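You operate a simulated robot arm through the tools that you are given. There is no shell and no other tool. Be economical: measure what you need, move in short steps, check, and stop when the job is done.

You run a simulated robot arm. Do the job below in one go: nothing can be reset, and whatever is moved stays where it is left.

Task
Put honeycomb in the pink bag and nut slab in the white bag.
Fine: one ladle each, by that tub's own ladle, put back after; both bags stand in the grey basket; the other bags stay empty. Set down upright: big ladle with the white grip, what you pick out, big ladle with the blue grip.

It is judged by the outcome, as a careful person would: the job done as asked, and still so three seconds after it is handed in. It fails if anything else is knocked over, pushed out of place, dropped, spilled or broken.

Robot
A 7-joint arm with a fingered hand on a trunk, on a base that drives. Base frame: it is fixed to the floor where the robot stands at the start and does not move with it; the origin is under the middle of the robot, x ahead of it, y to its left, z up; the surface under the hand at the start is at about z = 860. Readings come in mm, degrees, newtons and seconds.
Its first joint turns from -115.0 to 115.0 degrees. Places, roughly: inside of the grey basket [700, 400, 900]. Payload 5 kg.
The tool frame sits at the grasp point between the pads (the TCP): z along the fingers, y along the line on which they close. The tips reach 32 mm beyond it. The gripper opens to 160 mm. The gripper's body begins 89 mm behind the TCP. The gripper is a hand of 4 fingers: y runs from the thumb to the fingers, the wrist lies at [0, 0, -267] in the tool frame.
Orientation is told as [roll, pitch, yaw] about the base's x, y, z axes, in that order, counted from this pose: with the fingers straight down and closing along the base's y, the tool's x points along the base's -x, its y along +y and its z along -z.

Tools
- The arm moves only by the tool servo_tool. Its argument "moves" is a list that holds one entry, the list of rows, each a list of 6 numbers: the shift along the base's x, y, z in cm, then the turn, a rotation vector about the base's x, y, z in degrees. In form: [[[tx, ty, tz, ax, ay, az], ...]]. A call has 1 to 20 rows; each row shifts and turns the commanded pose from where the row before left it. A row lasts 0.2 s, in which the tool goes at most 50 mm and 8.6 degrees; a call with a longer step from one row to the next is refused whole. Where a pose cannot be reached the arm comes as near as it can. A force on the tool above 40 N (or 10 N above the force at the start of the call, whichever is more), or a blocked arm, ends the call early, and 0.2 s more pass. In this call time passes only in rows, and 0.2 s behind the last. The reply holds the time, the measured pose of the TCP, the force on the tool along the base axes, the opening and the grip force, in the units named above and with some noise, with the torque about the TCP (base axes, N m) and any sound that the robot's microphone picked up, and new pictures: "views" is both (left out), scene, wrist or none.
- Cameras (640 x 400 px; columns grow to the right, rows downward): "scene" is now at [13.9, 224.7, 1881.1]; the picture's right is [0.16, -0.99, 0.00], its down [-0.79, -0.13, -0.60] and it looks along [0.60, 0.10, -0.80] (base axes); focal length 248 px, centre (320, 200). "wrist" rides on the gripper at [80, -4, -114] in the tool frame; the picture's right is [0.05, 1.00, 0.00], its down [-0.82, 0.04, -0.58] and it looks along [-0.58, 0.03, 0.82] (tool axes); focal length 265 px, centre (320, 200). There is no depth. A picture from a camera that has moved, and an enlarged one, comes with that camera's place and axes in the base frame and with its lens. The place of the scene camera against the robot may be out by one fixed shift of up to 12 mm in any direction.
- move_column(by): slides the trunk up (or, below 0, down) by that many mm; the arm and the scene camera ride with it, the base frame stays. It gives what a move gives, with no picture.
- drive_base(legs): drives the robot by 1 to 6 legs, each [ahead, turn to the left] in mm and degrees, along the robot's own axes; the way and the turn of a leg run together, so that a leg with both is an arc; at most 1500 mm and 180 degrees a leg. The arm and the cameras ride along, it lands a little off, and it stops where it bumps. It gives what a move gives, and a new picture of the scene camera.
- set_fingers(finger1, finger2, finger3, thumb_bend): sets how far each is bent, from 0 (flat) to 1 (curled in); at 0.3 the hand is open as for a grip, at 0.7 the pads meet at the TCP. One left out holds its place. A second passes; each finger stops where it meets its share of the squeeze, and holds until it gets a number again. It is the only way to open and close the hand. It gives what a move gives, with no picture; readings hold the bend of each and the force on the fingers (four entries, about 0 where the hand has none), thumb and palm.
- aim_head(pan, tilt): turns the head with the scene camera to pan (to the left, within 155 degrees either way) and tilt (down, from -29 to 69), counted from straight ahead of the robot. It gives what a move gives, and a new picture of the scene camera.
- enlarge(camera, box): a new picture of the part [left, top, right, bottom] of that camera's present view, enlarged. It takes no simulated time.
- close_job(): hands the job in; it is judged then, once.

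Work in short steps. Places have to be worked out from the pictures, the camera data and where the tool is seen: move nearer, look again, correct. Check each grasp and each placing, and mend what went wrong. You have 120 turns and 260 pictures in all, those below and enlarged ones among them. Open the gripper and draw the arm clear of the work before you hand the job in, unless the task says otherwise; then end with one line.

The tools are called as a command line: name --argument value ..., lists and objects as JSON in quotes. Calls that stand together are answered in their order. servo_tool: Moves the arm, as the interface text tells. Its arguments: {"type":"object","properties":{"moves":{"type":"array"},"views":{"type":"string","enum":["both","scene","wrist","none"]}},"required":["moves"]} The other tools are called the same way: move_column (by) slides the trunk up or down; set_fingers (finger1, finger2, finger3, thumb_bend) moves the fingers one by one; drive_base (legs) drives the base; aim_head (pan, tilt) turns the head that bears the scene camera; enlarge (camera, box) takes an enlarged picture of a part of a camera's view; close_job () hands the job in.

At the start:

```text
time: 0.0
tcp_pos: [642.8, 344.5, 1341.5]
tcp_rot: [0.1, 0.0, 0.1]
force: [0.0, 0.2, 0.0]
torque: [0.01, -0.01, -0.01]
gripper_width: 160.0
grip_force: 0.0
shape: jaw
bend: [0.3, 0.3, 0.3, 0.3]
finger forces: [0.0, 0.0, 0.0, 0.0, 0.0, 0.0]
trunk travel left (down, up): [-725.0, 265.0]
robot x, y, heading: [-1.5, 1.6, -0.0]
head pan, tilt: [9.2, 52.9]
```

scene: 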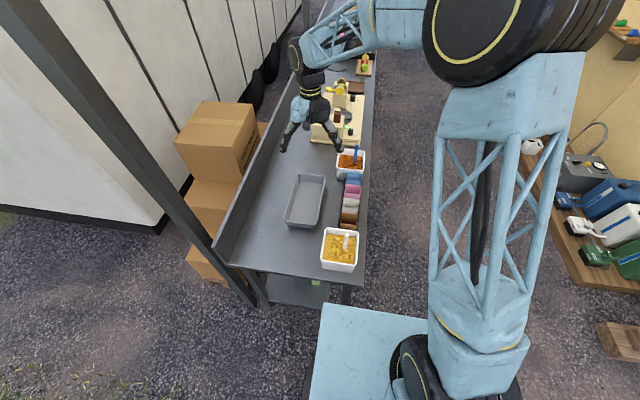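
wrist: 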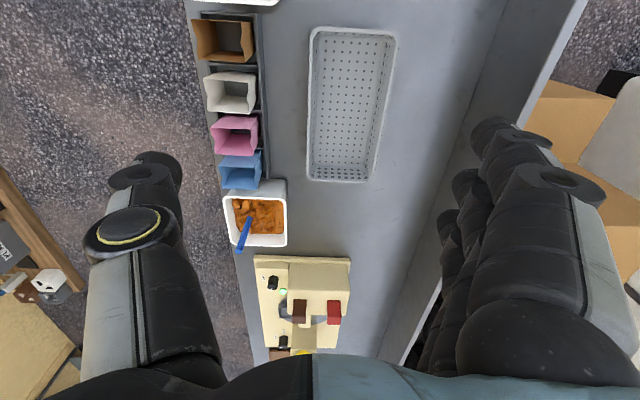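

The pictures show two tubs (yellow with white-handled ladle, orange-brown with blue-handled ladle), a row of bags, and a grey basket. I enlarge both views to see the details.

enlarge --camera "scene" --box '[270, 120, 400, 280]'

enlarge --camera "wrist" --box '[180, 0, 420, 150]'

enlarge --camera "wrist" --box '[180, 140, 420, 290]'

```text
2.50 times, centred on (335, 200) of scene
camera zoom: at [13.9, 224.7, 1881.1], right [0.16, -0.99, 0.0], down [-0.79, -0.13, -0.6], along [0.6, 0.1, -0.8], focal length 619 px, centre (282, 200)
```

zoom: 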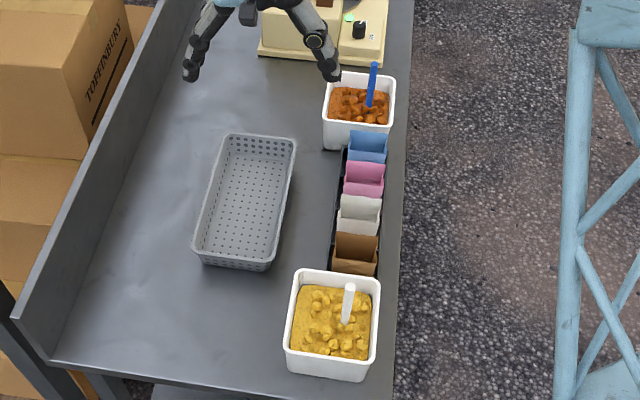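

```text
2.67 times, centred on (300, 75) of wrist
camera zoom: at [563.0, 339.8, 1455.6], right [-0.05, 1.0, 0.0], down [0.82, 0.04, 0.58], along [0.58, 0.03, -0.82], focal length 708 px, centre (373, 533)
```

zoom: 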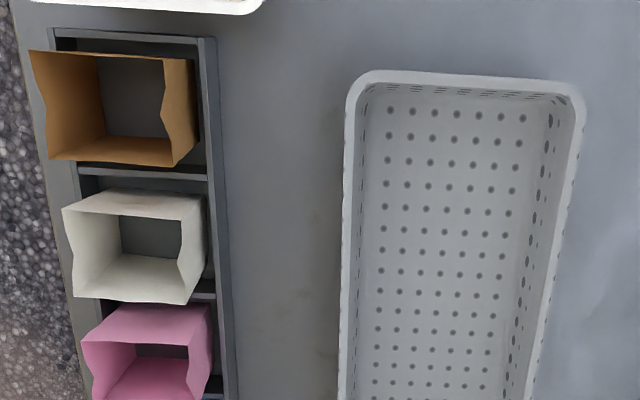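

```text
2.67 times, centred on (300, 215) of wrist
camera zoom: at [563.0, 339.8, 1455.6], right [-0.05, 1.0, 0.0], down [0.82, 0.04, 0.58], along [0.58, 0.03, -0.82], focal length 708 px, centre (373, 160)
```

zoom: 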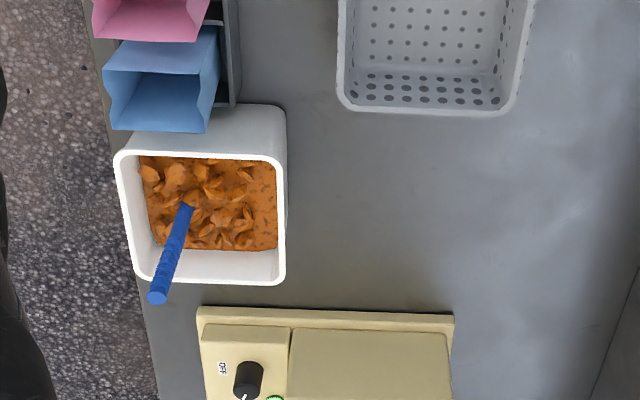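

Yellow crumbly honeycomb is in the near tub (white ladle) and the orange-brown nutty slab in the far tub (blue ladle). I look around with the head to judge table clearance for driving.

aim_head --pan 15 --tilt 66

enlarge --camera "scene" --box '[270, 20, 430, 120]'

```text
time: 0.8
tcp_pos: [643.3, 345.0, 1341.9]
tcp_rot: [0.0, 0.1, 0.0]
force: [0.1, 1.1, 0.3]
torque: [0.0, -0.02, -0.04]
gripper_width: 159.8
grip_force: 0.0
shape: jaw
bend: [0.3, 0.3, 0.3, 0.3]
finger forces: [0.0, 0.1, 0.0, 0.1, 0.0, 0.0]
trunk travel left (down, up): [-725.0, 265.0]
robot x, y, heading: [1.8, 1.6, -0.1]
head pan, tilt: [15.0, 66.0]
camera scene: at [-2.0, 228.2, 1865.8], right [0.26, -0.97, 0.0], down [-0.88, -0.24, -0.41], along [0.39, 0.11, -0.91], focal length 248 px, centre (320, 200)
```

scene: 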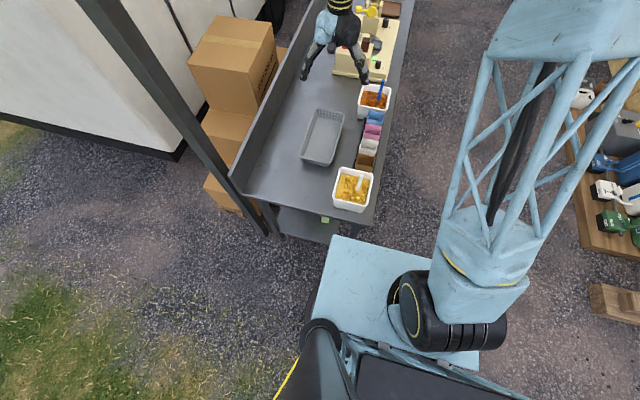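

```text
4.00 times, centred on (350, 70) of scene
camera zoom: at [-2.0, 228.2, 1865.8], right [0.26, -0.97, 0.0], down [-0.88, -0.24, -0.41], along [0.39, 0.11, -0.91], focal length 990 px, centre (200, 720)
```

zoom: 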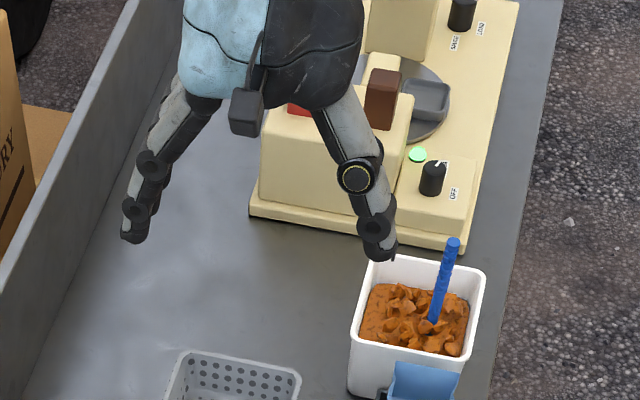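

The base sits right up against the table end, and the nut tub is about at the reach limit; I'll raise the trunk for clearance and drive around to face the table's long side.

move_column --by 150

drive_base --legs '[[-250, 0], [0, -45], [780, 0], [0, 45]]'

```text
time: 2.5
tcp_pos: [641.1, 343.9, 1491.1]
tcp_rot: [-0.1, 0.0, 0.0]
force: [-0.4, 0.4, 0.8]
torque: [-0.03, 0.02, 0.03]
gripper_width: 159.9
grip_force: 0.1
shape: jaw
bend: [0.3, 0.3, 0.3, 0.3]
finger forces: [0.0, 0.0, 0.0, 0.1, 0.0, 0.0]
trunk travel left (down, up): [-875.0, 115.0]
robot x, y, heading: [1.4, 0.1, -0.1]
head pan, tilt: [15.0, 66.0]
```

```text
time: 12.4
tcp_pos: [948.0, -220.9, 1491.5]
tcp_rot: [0.0, 0.0, -1.0]
force: [0.6, -0.2, -0.1]
torque: [-0.01, -0.03, 0.01]
gripper_width: 159.9
grip_force: 0.0
shape: jaw
bend: [0.3, 0.3, 0.3, 0.3]
finger forces: [0.0, 0.1, 0.1, 0.0, 0.1, 0.0]
trunk travel left (down, up): [-875.0, 115.0]
robot x, y, heading: [297.6, -549.6, -0.9]
head pan, tilt: [15.0, 66.0]
camera scene: at [300.1, -324.3, 2015.7], right [0.24, -0.97, 0.0], down [-0.89, -0.22, -0.41], along [0.39, 0.1, -0.91], focal length 248 px, centre (320, 200)
```

scene: 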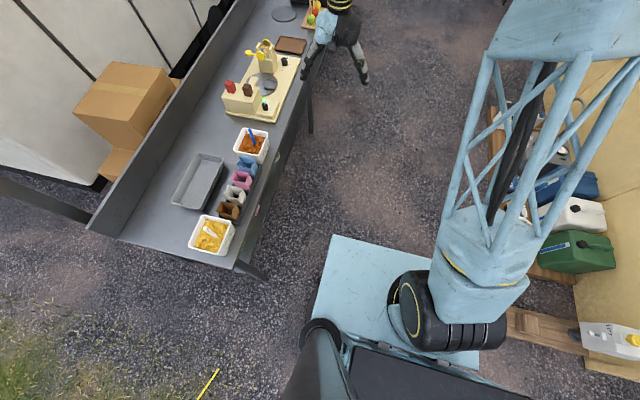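

The way is clear. I drive forward and turn to face the table.

drive_base --legs '[[440, 0], [0, 91]]'

```text
time: 19.2
tcp_pos: [403.4, 83.7, 1492.5]
tcp_rot: [0.0, 0.0, 89.4]
force: [-0.8, -0.5, -0.6]
torque: [0.0, -0.03, -0.02]
gripper_width: 159.9
grip_force: 0.1
shape: jaw
bend: [0.3, 0.3, 0.3, 0.3]
finger forces: [0.0, 0.0, 0.0, 0.1, 0.0, 0.1]
trunk travel left (down, up): [-875.0, 115.0]
robot x, y, heading: [741.9, -558.9, 89.6]
head pan, tilt: [15.0, 66.0]
camera scene: at [523.0, -552.3, 2015.7], right [0.97, 0.25, 0.0], down [0.23, -0.88, -0.41], along [-0.1, 0.39, -0.91], focal length 248 px, centre (320, 200)
```

scene: 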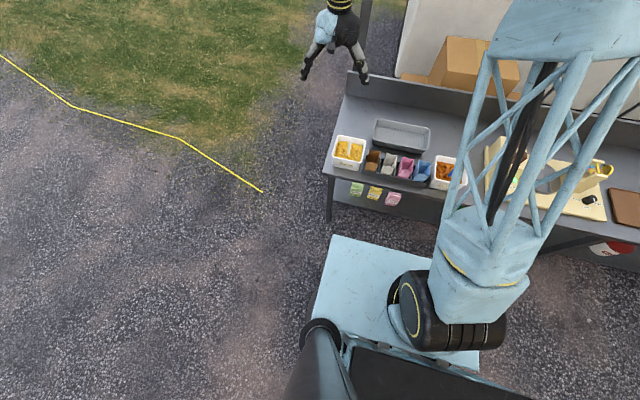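

There are sticky notes on the table's front edge; I enlarge to read them.

enlarge --camera "scene" --box '[340, 170, 420, 220]'

enlarge --camera "scene" --box '[320, 110, 480, 210]'

```text
8.00 times, centred on (380, 195) of scene
camera zoom: at [523.0, -552.3, 2015.7], right [0.97, 0.25, 0.0], down [0.23, -0.88, -0.41], along [-0.1, 0.39, -0.91], focal length 1980 px, centre (-160, 240)
```

zoom: 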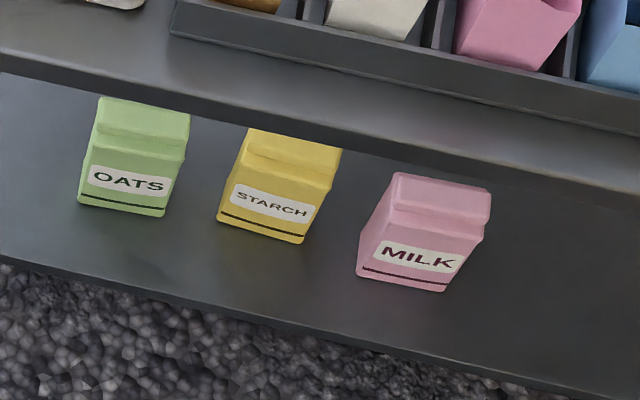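

```text
4.00 times, centred on (400, 160) of scene
camera zoom: at [523.0, -552.3, 2015.7], right [0.97, 0.25, 0.0], down [0.23, -0.88, -0.41], along [-0.1, 0.39, -0.91], focal length 990 px, centre (0, 360)
```

zoom: 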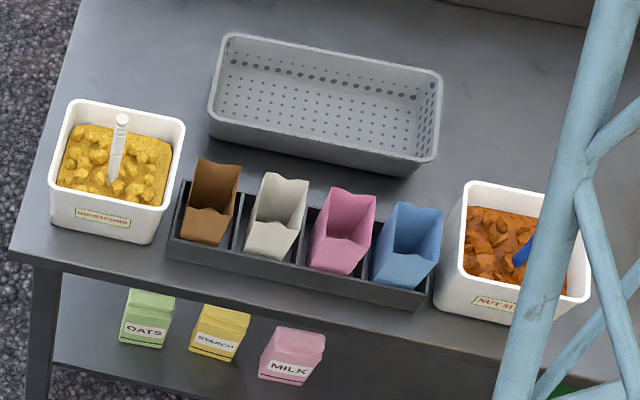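

Labels confirm: near tub HONEYCOMB, far tub NUT SLAB. The column hides the nut tub, so I shift the robot ~120 mm to its right and move a bit nearer.

drive_base --legs '[[0, -90], [130, 0], [0, 90.4], [110, 0]]'

aim_head --pan 0 --tilt 50

```text
time: 29.3
tcp_pos: [493.3, 178.2, 1489.5]
tcp_rot: [0.0, 0.1, 92.5]
force: [0.6, 0.5, -0.2]
torque: [-0.03, -0.02, 0.01]
gripper_width: 159.9
grip_force: 0.0
shape: jaw
bend: [0.3, 0.3, 0.3, 0.3]
finger forces: [0.0, 0.0, 0.0, 0.1, 0.0, 0.1]
trunk travel left (down, up): [-875.0, 115.0]
robot x, y, heading: [863.8, -449.9, 92.6]
head pan, tilt: [15.0, 66.0]
camera scene: at [646.5, -450.4, 2015.7], right [0.95, 0.3, 0.0], down [0.27, -0.87, -0.41], along [-0.12, 0.39, -0.91], focal length 248 px, centre (320, 200)
```

scene: 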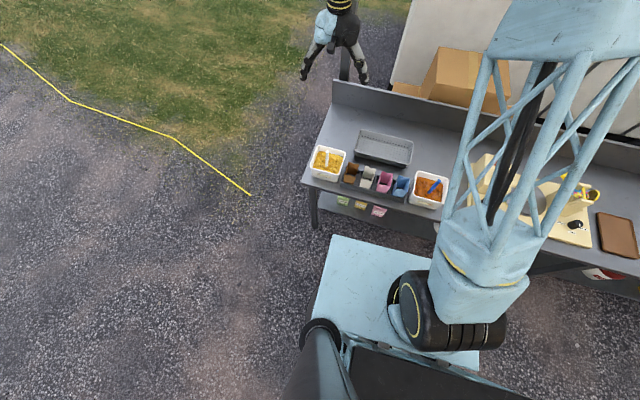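

```text
time: 30.1
tcp_pos: [494.6, 175.6, 1491.5]
tcp_rot: [0.0, 0.0, 92.5]
force: [0.7, -0.8, -0.7]
torque: [-0.01, -0.02, -0.03]
gripper_width: 160.1
grip_force: 0.1
shape: jaw
bend: [0.3, 0.3, 0.3, 0.3]
finger forces: [0.0, 0.0, 0.0, 0.0, 0.0, 0.1]
trunk travel left (down, up): [-875.0, 115.0]
robot x, y, heading: [864.8, -451.6, 92.4]
head pan, tilt: [0.0, 50.0]
camera scene: at [661.6, -432.4, 2034.9], right [1.0, 0.04, 0.0], down [0.03, -0.77, -0.64], along [-0.03, 0.64, -0.77], focal length 248 px, centre (320, 200)
```

scene: 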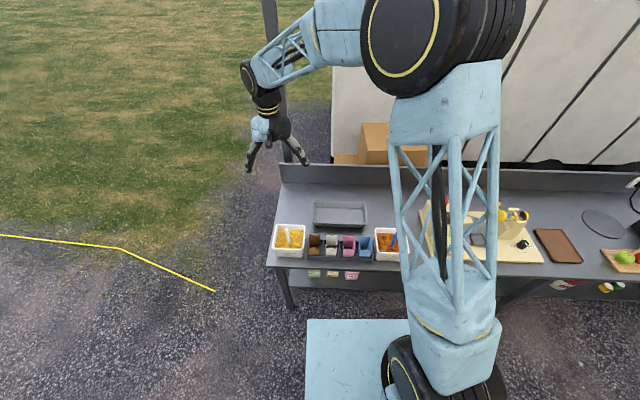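

The robot stands well. The hand is above the honeycomb tub; I lower it with the column and look with the wrist camera.

move_column --by -240

servo_tool --moves '[[[0, 0, 0, 0, 0, -2.4]]]' --views "both"

```text
time: 32.6
tcp_pos: [494.7, 177.7, 1252.1]
tcp_rot: [0.0, 0.0, 92.5]
force: [-0.5, -0.9, 0.3]
torque: [0.03, 0.0, 0.04]
gripper_width: 159.7
grip_force: 0.1
shape: jaw
bend: [0.3, 0.3, 0.3, 0.3]
finger forces: [0.1, 0.0, 0.0, 0.0, 0.1, 0.0]
trunk travel left (down, up): [-635.0, 355.0]
robot x, y, heading: [867.0, -449.6, 92.6]
head pan, tilt: [0.0, 50.0]
```

```text
time: 33.0
tcp_pos: [493.6, 177.4, 1252.1]
tcp_rot: [-0.1, 0.0, 90.1]
force: [0.6, 0.2, -0.5]
torque: [-0.01, -0.03, 0.02]
gripper_width: 159.8
grip_force: 0.1
shape: jaw
bend: [0.3, 0.3, 0.3, 0.3]
finger forces: [0.0, 0.1, 0.0, 0.0, 0.1, 0.0]
trunk travel left (down, up): [-635.0, 355.0]
robot x, y, heading: [867.7, -451.6, 92.2]
head pan, tilt: [0.0, 50.0]
camera scene: at [661.7, -432.1, 1794.9], right [1.0, 0.04, 0.0], down [0.03, -0.77, -0.64], along [-0.03, 0.64, -0.77], focal length 248 px, centre (320, 200)
camera wrist: at [499.0, 96.6, 1365.6], right [-1.0, -0.05, 0.0], down [-0.04, 0.82, 0.58], along [-0.03, 0.58, -0.82], focal length 265 px, centre (320, 200)
```

scene: 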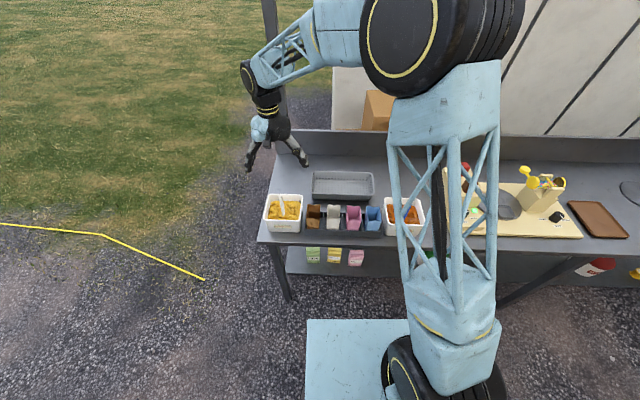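
wrist: 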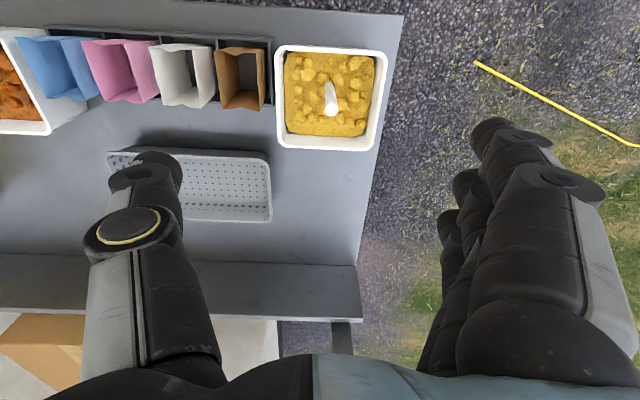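

enlarge --camera "wrist" --box '[220, 30, 420, 155]'

enlarge --camera "scene" --box '[250, 160, 450, 285]'

```text
3.20 times, centred on (320, 92) of wrist
camera zoom: at [499.0, 96.6, 1365.6], right [-1.0, -0.05, 0.0], down [-0.04, 0.82, 0.58], along [-0.03, 0.58, -0.82], focal length 849 px, centre (320, 544)
```

zoom: 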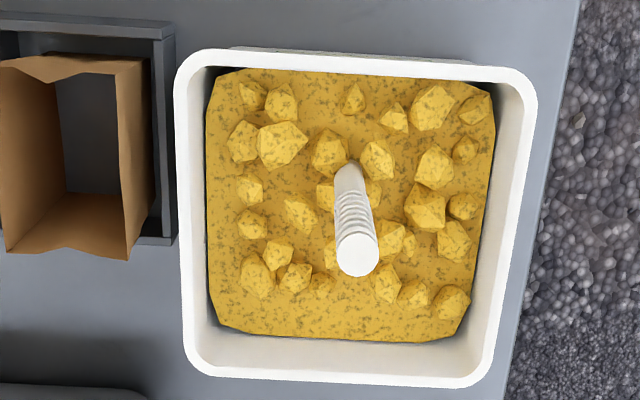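

```text
3.20 times, centred on (350, 222) of scene
camera zoom: at [661.7, -432.1, 1794.9], right [1.0, 0.04, 0.0], down [0.03, -0.77, -0.64], along [-0.03, 0.64, -0.77], focal length 792 px, centre (224, 128)
```

zoom: 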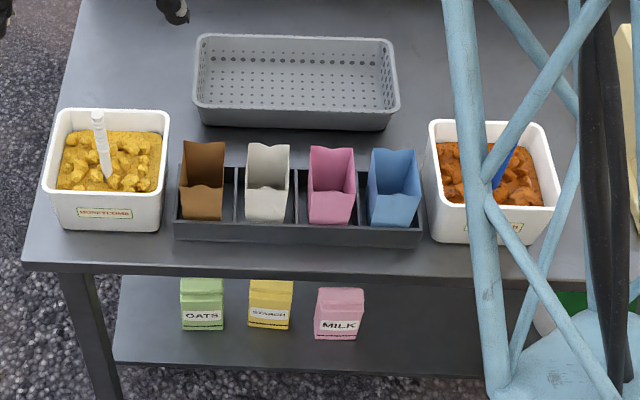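

Handle of the white ladle stands vertical at about (479, 188), top z≈1065, tub rim ≈950. I narrow the hand and come down to just above the handle top to check alignment.

set_fingers --finger1 0.48 --finger2 0.48 --finger3 0.48 --thumb_bend 0.48

servo_tool --moves '[[[-1.45, 1.1, 0, 0, 0, 0], [0, 0, -4, 0, 0, 0], [0, 0, -4, 0, 0, 0], [0, 0, -4, 0, 0, 0]]]' --views "both"

```text
time: 34.0
tcp_pos: [494.2, 177.6, 1252.0]
tcp_rot: [0.0, -0.1, 90.1]
force: [0.8, -0.6, 0.8]
torque: [0.01, -0.02, -0.03]
gripper_width: 99.8
grip_force: 0.0
shape: fingers
bend: [0.48, 0.48, 0.48, 0.48]
finger forces: [0.0, 0.0, 0.1, 0.0, 0.0, 0.1]
trunk travel left (down, up): [-635.0, 355.0]
robot x, y, heading: [865.5, -451.2, 92.8]
head pan, tilt: [0.0, 50.0]
```

```text
time: 35.0
tcp_pos: [477.7, 187.0, 1130.2]
tcp_rot: [0.1, 0.0, 90.1]
force: [0.4, -0.1, 0.1]
torque: [0.0, -0.03, -0.01]
gripper_width: 100.0
grip_force: 0.0
shape: fingers
bend: [0.48, 0.48, 0.48, 0.48]
finger forces: [0.1, 0.1, 0.0, 0.0, 0.0, 0.1]
trunk travel left (down, up): [-635.0, 355.0]
robot x, y, heading: [866.7, -450.7, 92.5]
head pan, tilt: [0.0, 50.0]
camera scene: at [661.1, -431.4, 1794.9], right [1.0, 0.04, 0.0], down [0.03, -0.77, -0.64], along [-0.03, 0.64, -0.77], focal length 248 px, centre (320, 200)
camera wrist: at [482.9, 107.5, 1244.6], right [-1.0, -0.05, 0.0], down [-0.04, 0.82, 0.58], along [-0.03, 0.58, -0.82], focal length 265 px, centre (320, 200)
```

scene: 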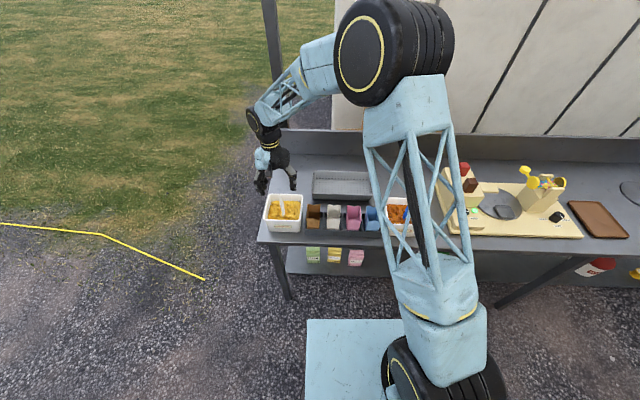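
wrist: 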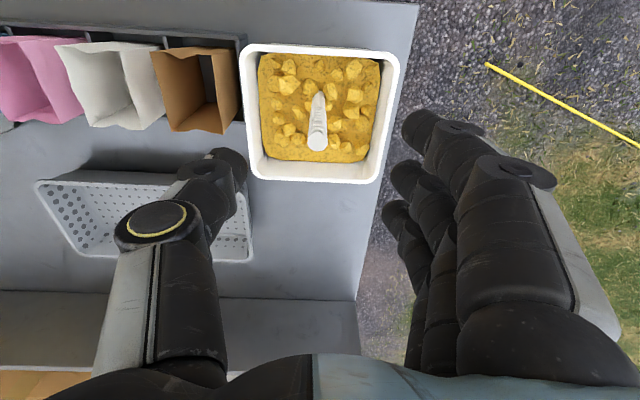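

Aligned within a few mm. I descend to TCP z≈1010.

servo_tool --moves '[[[0.2, 0, -4, 0, 0, 0], [0, 0, -4, 0, 0, 0], [0, 0, -4, 0, 0, 0]]]' --views "both"

enlarge --camera "scene" --box '[230, 160, 350, 235]'

```text
time: 35.8
tcp_pos: [480.0, 189.0, 1011.7]
tcp_rot: [0.0, 0.0, 90.1]
force: [0.2, 0.3, -0.2]
torque: [0.01, 0.01, -0.01]
gripper_width: 100.3
grip_force: 0.0
shape: fingers
bend: [0.48, 0.48, 0.48, 0.48]
finger forces: [0.0, 0.1, 0.0, 0.1, 0.0, 0.0]
trunk travel left (down, up): [-635.0, 355.0]
robot x, y, heading: [865.4, -448.0, 92.0]
head pan, tilt: [0.0, 50.0]
camera scene: at [661.2, -431.4, 1794.9], right [1.0, 0.04, 0.0], down [0.03, -0.77, -0.64], along [-0.03, 0.64, -0.77], focal length 248 px, centre (320, 200)
camera wrist: at [486.3, 108.7, 1125.0], right [-1.0, -0.05, 0.0], down [-0.04, 0.82, 0.58], along [-0.03, 0.58, -0.82], focal length 265 px, centre (320, 200)
```

scene: 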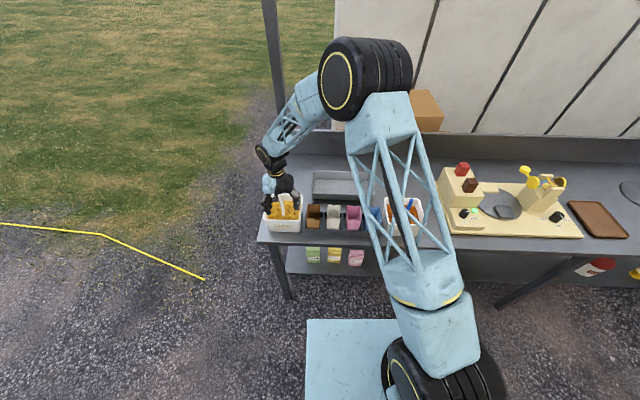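
wrist: 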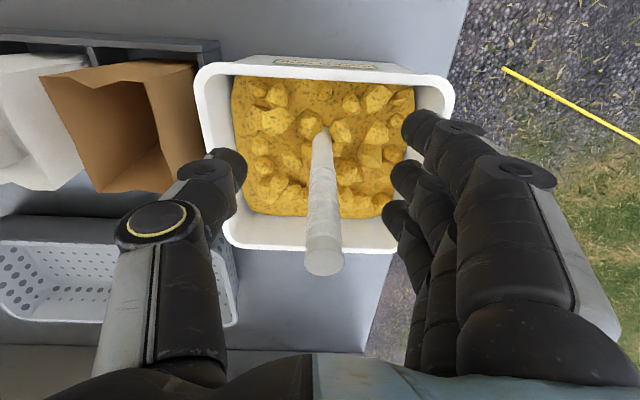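

```text
5.33 times, centred on (290, 198) of scene
camera zoom: at [661.2, -431.4, 1794.9], right [1.0, 0.04, 0.0], down [0.03, -0.77, -0.64], along [-0.03, 0.64, -0.77], focal length 1320 px, centre (480, 213)
```

zoom: 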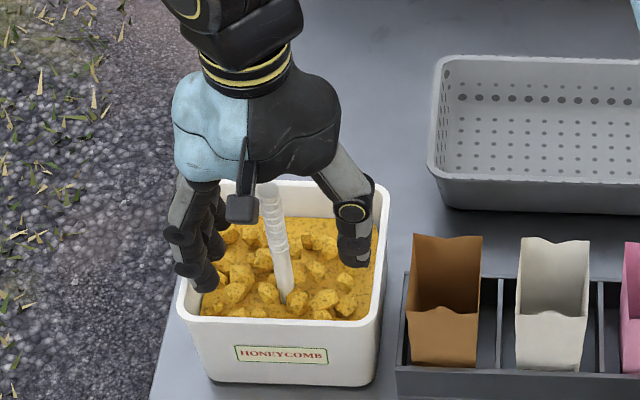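

The handle runs through the grasp centre. I close.

set_fingers --finger1 0.75 --finger2 0.75 --finger3 0.75 --thumb_bend 0.75

enlarge --camera "wrist" --box '[160, 50, 480, 250]'

```text
time: 36.8
tcp_pos: [481.6, 187.7, 1011.3]
tcp_rot: [-0.1, 0.0, 90.1]
force: [-0.4, -0.5, 0.3]
torque: [0.01, 0.03, 0.0]
gripper_width: 18.7
grip_force: 9.3
shape: fingers
bend: [0.75, 0.68, 0.75, 0.71]
finger forces: [0.1, 9.7, 0.0, 0.0, 9.7, 0.0]
trunk travel left (down, up): [-635.0, 355.0]
robot x, y, heading: [865.6, -450.6, 92.4]
head pan, tilt: [0.0, 50.0]
```

```text
2.00 times, centred on (320, 150) of wrist
camera zoom: at [486.5, 108.2, 1125.7], right [-1.0, -0.05, 0.0], down [-0.04, 0.82, 0.58], along [-0.03, 0.58, -0.82], focal length 531 px, centre (320, 300)
```

zoom: 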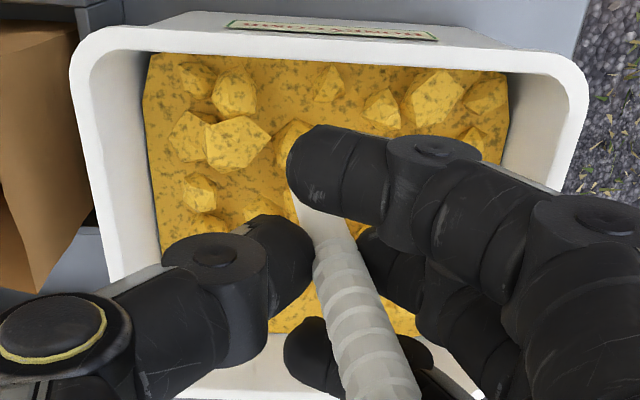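

Middle finger and thumb hold the handle (9.7 N), outer fingers cage it. I lift slowly.

servo_tool --moves '[[[0, 0, 1.5, 0, 0, 0], [0, 0, 2, 0, 0, 0], [0, 0, 2, 0, 0, 0], [0, 0, 2, 0, 0, 0], [0, 0, 2, 0, 0, 0], [0, 0, 2, 0, 0, 0]]]' --views "both"

enlarge --camera "scene" --box '[230, 150, 350, 225]'

```text
time: 38.2
tcp_pos: [481.4, 188.2, 1125.1]
tcp_rot: [0.0, 0.0, 90.0]
force: [-0.1, 0.3, -2.1]
torque: [-0.01, 0.03, 0.01]
gripper_width: 18.5
grip_force: 9.5
shape: fingers
bend: [0.75, 0.68, 0.75, 0.71]
finger forces: [0.0, 9.7, 0.0, 0.0, 9.6, 0.0]
trunk travel left (down, up): [-635.0, 355.0]
robot x, y, heading: [866.7, -452.7, 92.4]
head pan, tilt: [0.0, 50.0]
camera scene: at [661.9, -432.3, 1794.9], right [1.0, 0.04, 0.0], down [0.03, -0.77, -0.64], along [-0.03, 0.64, -0.77], focal length 248 px, centre (320, 200)
camera wrist: at [486.9, 108.1, 1240.0], right [-1.0, -0.05, 0.0], down [-0.04, 0.82, 0.58], along [-0.03, 0.58, -0.82], focal length 265 px, centre (320, 200)
```

scene: 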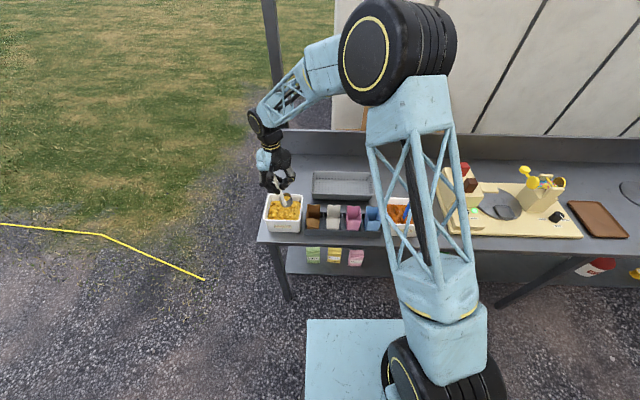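
wrist: 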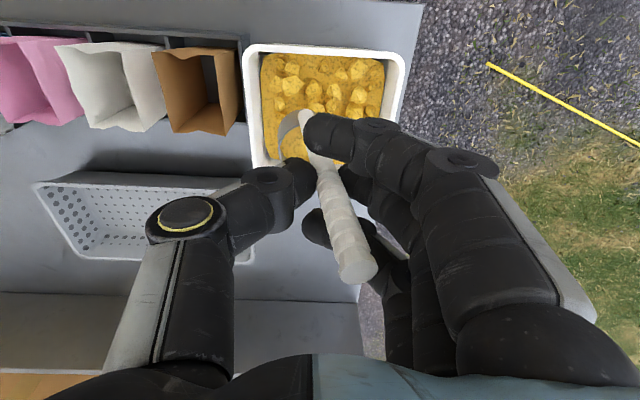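

```text
5.33 times, centred on (290, 188) of scene
camera zoom: at [661.9, -432.3, 1794.9], right [1.0, 0.04, 0.0], down [0.03, -0.77, -0.64], along [-0.03, 0.64, -0.77], focal length 1320 px, centre (480, 267)
```

zoom: 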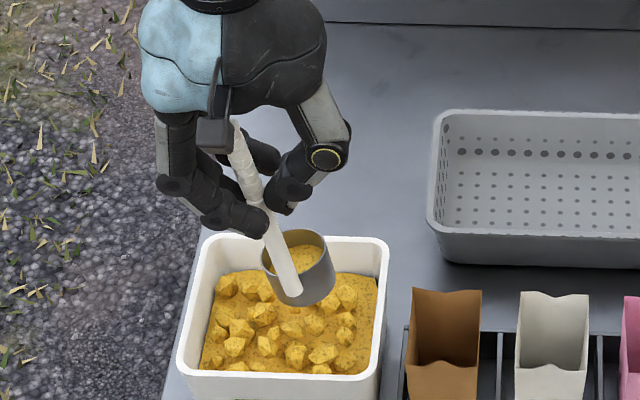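

The ladle is a cup on a vertical handle, full, but a two-pad grip from above let it lean ~8°. For pouring I want a firmer wrap grip (hand horizontal, all three fingers across the handle), so I set it back upright first.

servo_tool --moves '[[[0, 0, 0, 0, 4, 0], [0, 0, -1, 0, 4, 0], [0, 0, -2, 0, 0, 0], [0, 0, -2, 0, 0, 0], [0, 0, -2, 0, 0, 0], [0, 0, -2, 0, 0, 0], [0, 0, -1.5, 0, 0, 0]]]' --views "both"

enlarge --camera "scene" --box '[230, 150, 350, 225]'

```text
time: 39.8
tcp_pos: [480.6, 188.3, 1021.5]
tcp_rot: [8.1, -0.1, 90.1]
force: [-0.2, 0.4, -1.0]
torque: [-0.02, 0.01, 0.02]
gripper_width: 18.5
grip_force: 9.5
shape: fingers
bend: [0.75, 0.68, 0.75, 0.71]
finger forces: [0.1, 9.7, 0.1, 0.0, 9.7, 0.1]
trunk travel left (down, up): [-635.0, 355.0]
robot x, y, heading: [863.8, -452.9, 92.2]
head pan, tilt: [0.0, 50.0]
camera scene: at [661.5, -431.7, 1794.9], right [1.0, 0.04, 0.0], down [0.03, -0.77, -0.64], along [-0.03, 0.64, -0.77], focal length 248 px, centre (320, 200)
camera wrist: at [501.8, 108.1, 1133.1], right [-0.99, -0.05, 0.14], down [0.04, 0.82, 0.58], along [-0.14, 0.58, -0.8], focal length 265 px, centre (320, 200)
```

scene: 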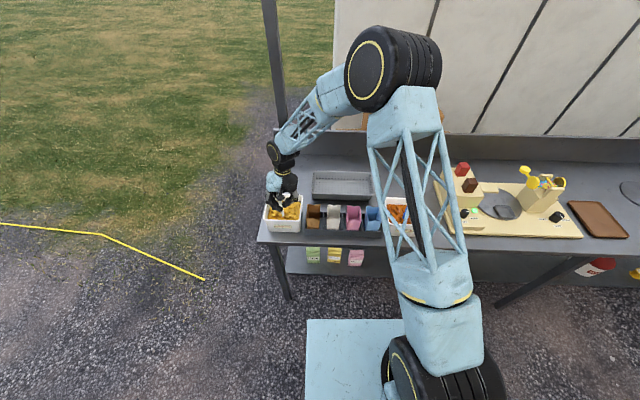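
wrist: 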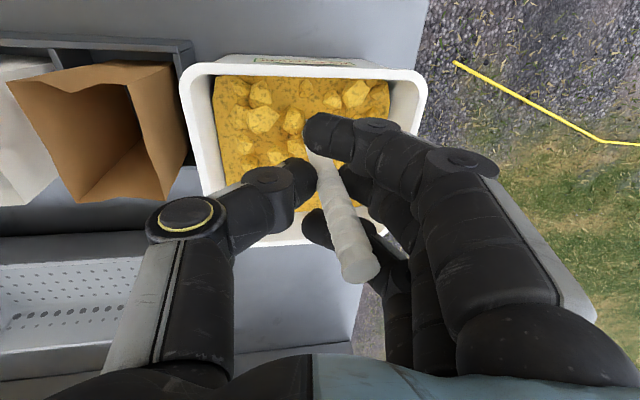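

```text
5.33 times, centred on (290, 188) of scene
camera zoom: at [661.5, -431.7, 1794.9], right [1.0, 0.04, 0.0], down [0.03, -0.77, -0.64], along [-0.03, 0.64, -0.77], focal length 1320 px, centre (480, 267)
```

zoom: 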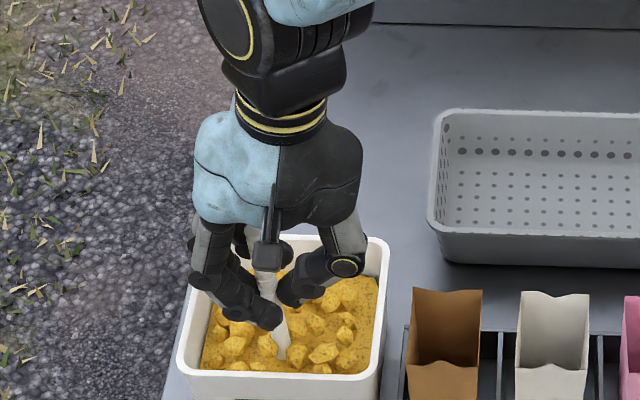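

Nearly back; I lower the last 10 mm watching force, then release.

servo_tool --moves '[[[0, 0, -0.5, 0, 0, 0], [0, 0, -0.5, 0, 0, 0]]]' --views "none"

set_fingers --finger1 0.48 --finger2 0.48 --finger3 0.48 --thumb_bend 0.48

servo_tool --moves '[[[0, 0, 3, 0, -4, 0], [0, 0, 4, 0, -4, 0], [0, 0, 4, 0, 0, 0], [0, 0, 4, 0, 0, 0]]]' --views "both"

enlarge --camera "scene" --box '[230, 150, 350, 225]'

```text
time: 40.4
tcp_pos: [482.0, 189.4, 1010.5]
tcp_rot: [8.1, 0.0, 90.1]
force: [-0.2, 0.3, -0.3]
torque: [0.03, 0.03, 0.02]
gripper_width: 18.4
grip_force: 10.1
shape: fingers
bend: [0.75, 0.68, 0.75, 0.71]
finger forces: [0.0, 9.7, 0.0, 0.1, 9.8, 0.0]
trunk travel left (down, up): [-635.0, 355.0]
robot x, y, heading: [865.8, -450.9, 92.4]
head pan, tilt: [0.0, 50.0]
```

```text
time: 41.4
tcp_pos: [480.7, 187.2, 1011.0]
tcp_rot: [7.9, 0.0, 90.1]
force: [-0.1, 0.4, 0.6]
torque: [0.0, -0.03, 0.01]
gripper_width: 98.5
grip_force: 0.2
shape: fingers
bend: [0.48, 0.48, 0.48, 0.48]
finger forces: [0.1, 0.0, 0.0, 0.1, 0.0, 0.1]
trunk travel left (down, up): [-635.0, 355.0]
robot x, y, heading: [867.1, -447.3, 92.4]
head pan, tilt: [0.0, 50.0]
```

```text
time: 42.4
tcp_pos: [482.4, 185.1, 1162.5]
tcp_rot: [0.0, 0.0, 90.1]
force: [0.7, 0.2, 0.3]
torque: [0.04, -0.02, 0.02]
gripper_width: 98.7
grip_force: 0.0
shape: fingers
bend: [0.48, 0.48, 0.48, 0.48]
finger forces: [0.0, 0.0, 0.0, 0.0, 0.1, 0.0]
trunk travel left (down, up): [-635.0, 355.0]
robot x, y, heading: [860.8, -447.3, 92.5]
head pan, tilt: [0.0, 50.0]
camera scene: at [662.0, -432.8, 1794.9], right [1.0, 0.04, 0.0], down [0.03, -0.77, -0.64], along [-0.03, 0.64, -0.77], focal length 248 px, centre (320, 200)
camera wrist: at [487.0, 105.8, 1276.3], right [-1.0, -0.05, 0.0], down [-0.04, 0.82, 0.58], along [-0.03, 0.58, -0.82], focal length 265 px, centre (320, 200)
```

scene: 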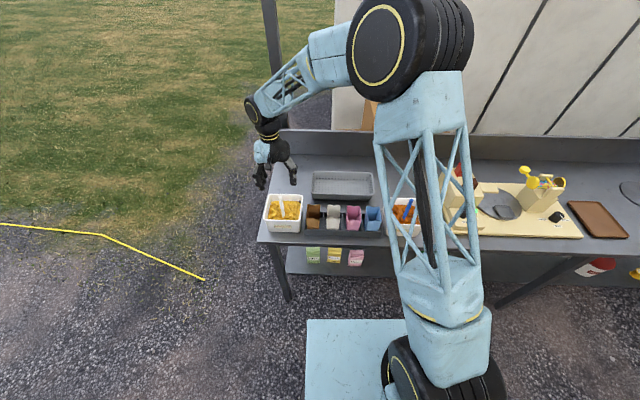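
wrist: 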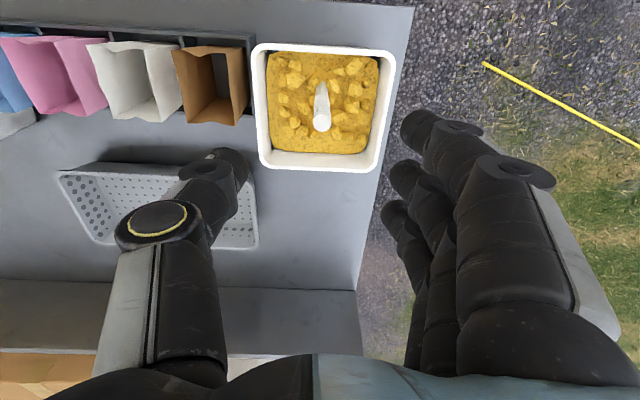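

```text
5.33 times, centred on (290, 188) of scene
camera zoom: at [662.0, -432.8, 1794.9], right [1.0, 0.04, 0.0], down [0.03, -0.77, -0.64], along [-0.03, 0.64, -0.77], focal length 1320 px, centre (480, 267)
```

zoom: 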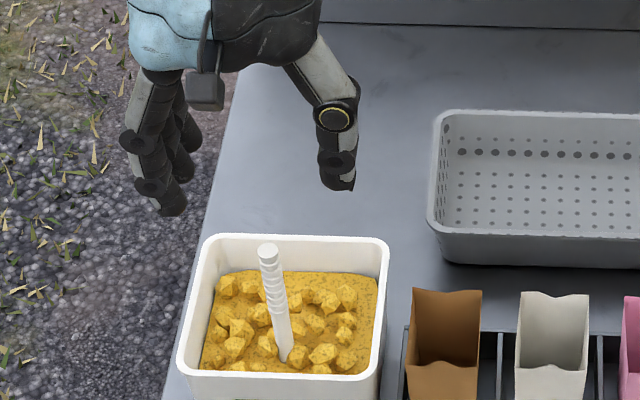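

The ladle stands upright again. Now I tilt the hand to horizontal, pointing at +y, while backing off in front of the tub.

servo_tool --moves '[[[0, -2.5, 2, 0, 0, 0], [0, -2.5, 0, 0, 0, 0], [0, -2.5, 0, 0, 0, 0], [0, 0, 0, 8, 0, 0], [0, 0, 0, 8, 0, 0], [0, 0, 0, 8, 0, 0], [0, 0, 0, 8, 0, 0], [0, 0, 0, 8, 0, 0], [0, 0, 0, 8, 0, 0], [0, 0, 0, 8, 0, 0], [0, 0, 0, 8, 0, 0], [0, 0, 0, 8, 0, 0], [0, 0, 0, 8, 0, 0], [0, 0, 0, 8, 0, 0], [0, 0, 0, 2, 0, 0]]]' --views "both"

```text
time: 45.6
tcp_pos: [481.9, 112.5, 1183.1]
tcp_rot: [-148.5, -90.0, -121.4]
force: [0.0, 0.4, 0.1]
torque: [-0.02, -0.01, 0.0]
gripper_width: 98.8
grip_force: 0.1
shape: fingers
bend: [0.48, 0.48, 0.48, 0.48]
finger forces: [0.1, 0.0, 0.0, 0.0, 0.0, 0.1]
trunk travel left (down, up): [-635.0, 355.0]
robot x, y, heading: [865.5, -447.0, 92.2]
head pan, tilt: [0.0, 50.0]
camera scene: at [661.6, -432.1, 1794.9], right [1.0, 0.04, 0.0], down [0.03, -0.77, -0.64], along [-0.03, 0.64, -0.77], focal length 248 px, centre (320, 200)
camera wrist: at [486.8, -0.6, 1102.0], right [-1.0, 0.0, -0.05], down [-0.04, -0.58, 0.81], along [-0.03, 0.82, 0.58], focal length 265 px, centre (320, 200)
```

scene: 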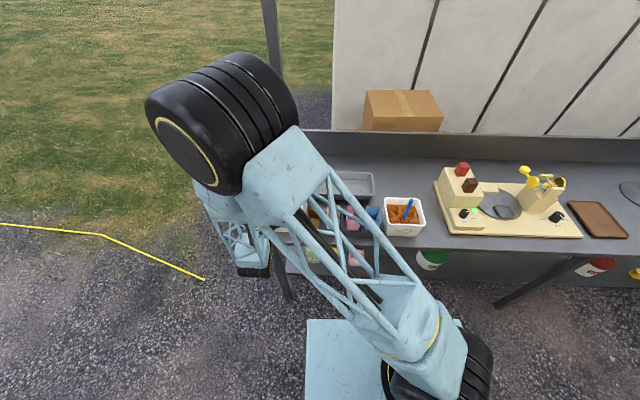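
wrist: 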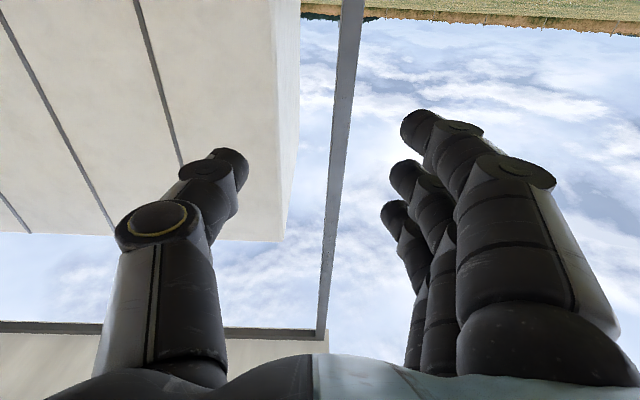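

The pose is reached. I lower with the column to handle height (TCP z≈1020) in front of the handle.

move_column --by -160

servo_tool --moves '[[[0, 2, 0, 0, 0, 0]]]' --views "both"

```text
time: 47.4
tcp_pos: [481.5, 113.3, 1022.5]
tcp_rot: [-80.2, -89.9, 170.2]
force: [0.4, -0.2, -0.7]
torque: [0.01, 0.02, 0.01]
gripper_width: 98.6
grip_force: 0.2
shape: fingers
bend: [0.48, 0.48, 0.48, 0.48]
finger forces: [0.0, 0.0, 0.0, 0.0, 0.0, 0.0]
trunk travel left (down, up): [-475.0, 515.0]
robot x, y, heading: [865.9, -451.9, 92.5]
head pan, tilt: [0.0, 50.0]
```

```text
time: 47.8
tcp_pos: [481.4, 134.5, 1022.8]
tcp_rot: [-74.5, -89.9, 164.6]
force: [-0.3, -0.2, 0.1]
torque: [-0.03, -0.01, 0.03]
gripper_width: 98.6
grip_force: 0.1
shape: fingers
bend: [0.48, 0.48, 0.48, 0.48]
finger forces: [0.0, 0.0, 0.1, 0.1, 0.0, 0.0]
trunk travel left (down, up): [-475.0, 515.0]
robot x, y, heading: [869.7, -447.0, 92.5]
head pan, tilt: [0.0, 50.0]
camera scene: at [661.5, -432.3, 1634.9], right [1.0, 0.04, 0.0], down [0.03, -0.77, -0.64], along [-0.03, 0.64, -0.77], focal length 248 px, centre (320, 200)
camera wrist: at [486.4, 20.0, 942.0], right [-1.0, 0.0, -0.05], down [-0.04, -0.58, 0.82], along [-0.03, 0.82, 0.58], focal length 265 px, centre (320, 200)
```

scene: 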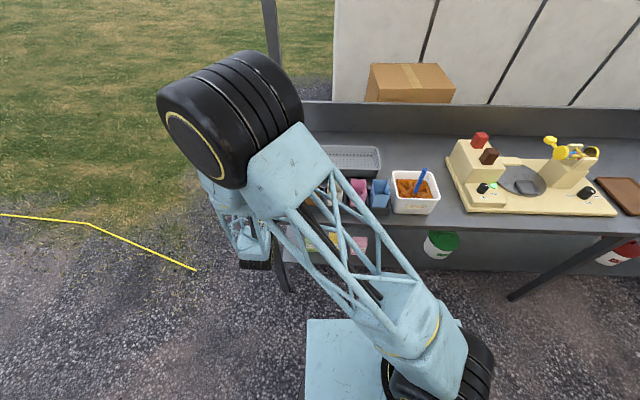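
wrist: 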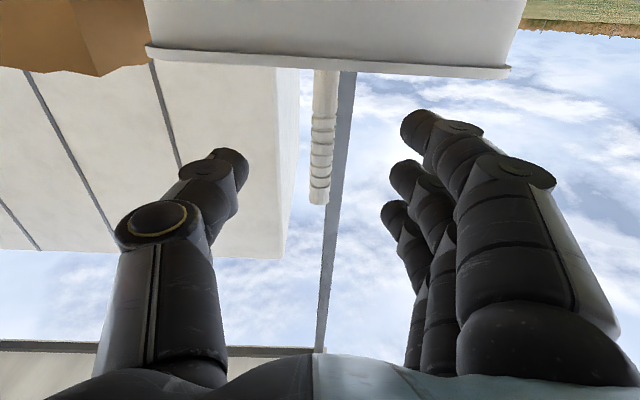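

The wrist camera sees the handle centred between thumb and fingers. I advance 53 mm and close.

servo_tool --moves '[[[0, 2, 0, 0, 0, 0], [0, 2, 0, 0, 0, 0], [0, 1.3, 0, 0, 0, 0]]]' --views "wrist"

set_fingers --finger1 0.8 --finger2 0.8 --finger3 0.8 --thumb_bend 0.8

enlarge --camera "wrist" --box '[100, 0, 580, 300]'

```text
time: 48.6
tcp_pos: [481.6, 186.7, 1022.6]
tcp_rot: [-79.3, -89.9, 169.3]
force: [0.2, 0.4, -0.1]
torque: [0.02, -0.01, -0.03]
gripper_width: 98.6
grip_force: 0.2
shape: fingers
bend: [0.48, 0.48, 0.48, 0.48]
finger forces: [0.0, 0.1, 0.0, 0.0, 0.0, 0.0]
trunk travel left (down, up): [-475.0, 515.0]
robot x, y, heading: [865.2, -449.9, 92.5]
head pan, tilt: [0.0, 50.0]
camera wrist: at [487.6, 72.1, 942.5], right [-1.0, 0.0, -0.05], down [-0.04, -0.58, 0.82], along [-0.03, 0.82, 0.58], focal length 265 px, centre (320, 200)
```

wrist: 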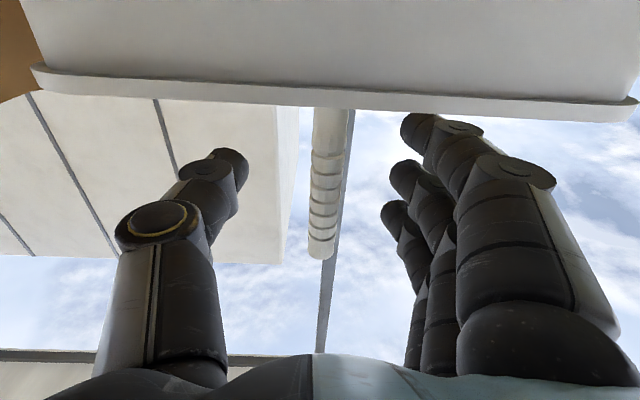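

```text
time: 49.6
tcp_pos: [483.1, 185.1, 1022.5]
tcp_rot: [-77.2, -90.0, 167.2]
force: [0.3, 0.1, -0.1]
torque: [-0.01, -0.02, 0.01]
gripper_width: 16.7
grip_force: 0.1
shape: fingers
bend: [0.8, 0.78, 0.8, 0.76]
finger forces: [0.0, 0.0, 0.1, 0.0, 0.1, 0.0]
trunk travel left (down, up): [-475.0, 515.0]
robot x, y, heading: [866.7, -448.3, 92.4]
head pan, tilt: [0.0, 50.0]
```

```text
1.33 times, centred on (340, 150) of wrist
camera zoom: at [487.6, 71.8, 942.6], right [-1.0, 0.0, -0.05], down [-0.04, -0.58, 0.82], along [-0.03, 0.82, 0.58], focal length 354 px, centre (293, 267)
```

zoom: 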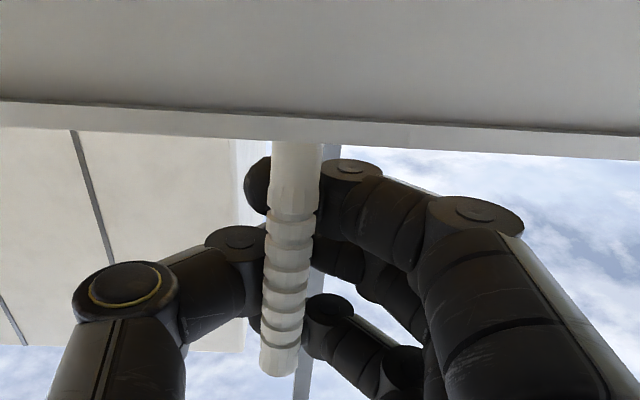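

The fingers closed around the handle but without squeeze: the handle slid palmward of the pads. I open and look.

set_fingers --finger1 0.5 --finger2 0.5 --finger3 0.5 --thumb_bend 0.5

enlarge --camera "wrist" --box '[100, 0, 580, 300]'

```text
time: 50.6
tcp_pos: [481.5, 185.0, 1022.4]
tcp_rot: [-76.6, -90.0, 166.6]
force: [0.3, 0.1, -0.6]
torque: [0.01, 0.01, 0.04]
gripper_width: 90.6
grip_force: 0.1
shape: fingers
bend: [0.5, 0.5, 0.5, 0.5]
finger forces: [0.1, 0.1, 0.0, 0.0, 0.1, 0.0]
trunk travel left (down, up): [-475.0, 515.0]
robot x, y, heading: [867.4, -454.5, 92.3]
head pan, tilt: [0.0, 50.0]
```

```text
1.33 times, centred on (340, 150) of wrist
camera zoom: at [487.6, 71.8, 942.6], right [-1.0, 0.0, -0.05], down [-0.04, -0.58, 0.82], along [-0.03, 0.82, 0.58], focal length 354 px, centre (293, 267)
```

zoom: 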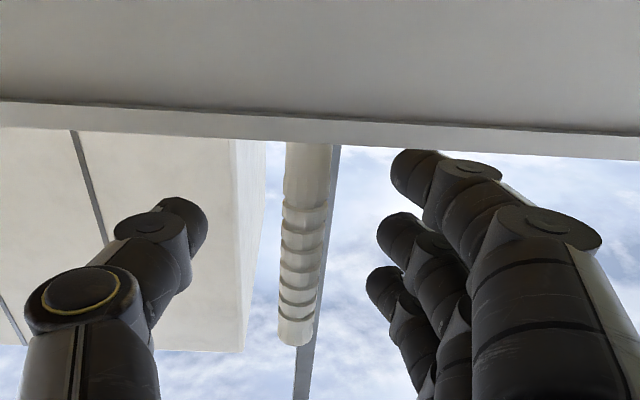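

The V-shaped pads push a crosswise handle palmward, so the crosswise grip is no good. I go back to the top grip, but deeper (closer to the cup), and will test how firmly it holds.

servo_tool --moves '[[[0, -4, 0, 0, 0, 0], [0, -4, 0, 0, 0, 0], [0, 0, 4, 0, 0, 0], [0, 0, 4, 0, 0, 0], [0, 0, 4, -8, 0, 0], [0, 0, 3, -8, 0, 0], [0, 0, 0, -8, 0, 0], [0, 0, 0, -8, 0, 0], [0, 0, 0, -8, 0, 0], [0, 0, 0, -8, 0, 0], [0, 0, 0, -8, 0, 0], [0, 0, 0, -8, 0, 0], [0, 0, 0, -8, 0, 0], [0, 0, 0, -8, 0, 0], [0, 0, 0, -8, 0, 0], [0, 2.6, 0, -2, 0, 0], [0, 3, 0, 0, 0, 0], [0, 2.6, 0, 0, 0, 0]]]' --views "wrist"

enlarge --camera "wrist" --box '[220, 30, 420, 155]'

```text
time: 54.4
tcp_pos: [481.7, 186.8, 1169.6]
tcp_rot: [-0.1, 0.2, 90.1]
force: [0.7, -0.6, -0.6]
torque: [-0.01, 0.0, -0.03]
gripper_width: 90.4
grip_force: 0.1
shape: fingers
bend: [0.5, 0.5, 0.5, 0.5]
finger forces: [0.0, 0.1, 0.0, 0.0, 0.0, 0.0]
trunk travel left (down, up): [-475.0, 515.0]
robot x, y, heading: [862.4, -449.5, 92.6]
head pan, tilt: [0.0, 50.0]
camera wrist: at [487.0, 107.2, 1284.8], right [-1.0, -0.05, 0.0], down [-0.04, 0.82, 0.58], along [-0.03, 0.58, -0.82], focal length 265 px, centre (320, 200)
```

wrist: 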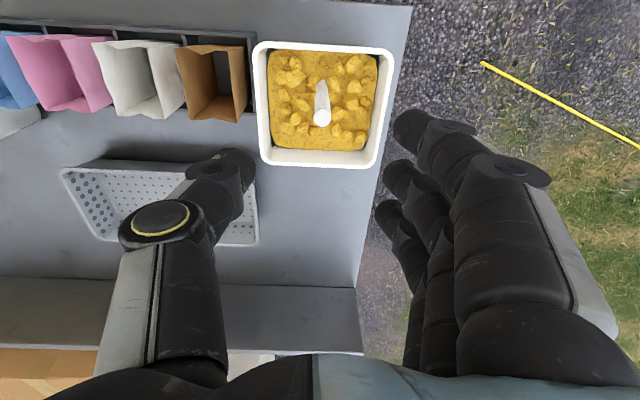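

```text
3.20 times, centred on (320, 92) of wrist
camera zoom: at [487.0, 107.2, 1284.8], right [-1.0, -0.05, 0.0], down [-0.04, 0.82, 0.58], along [-0.03, 0.58, -0.82], focal length 849 px, centre (320, 544)
```

zoom: 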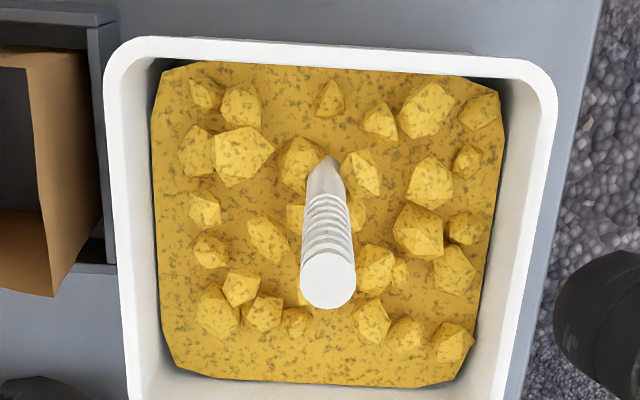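

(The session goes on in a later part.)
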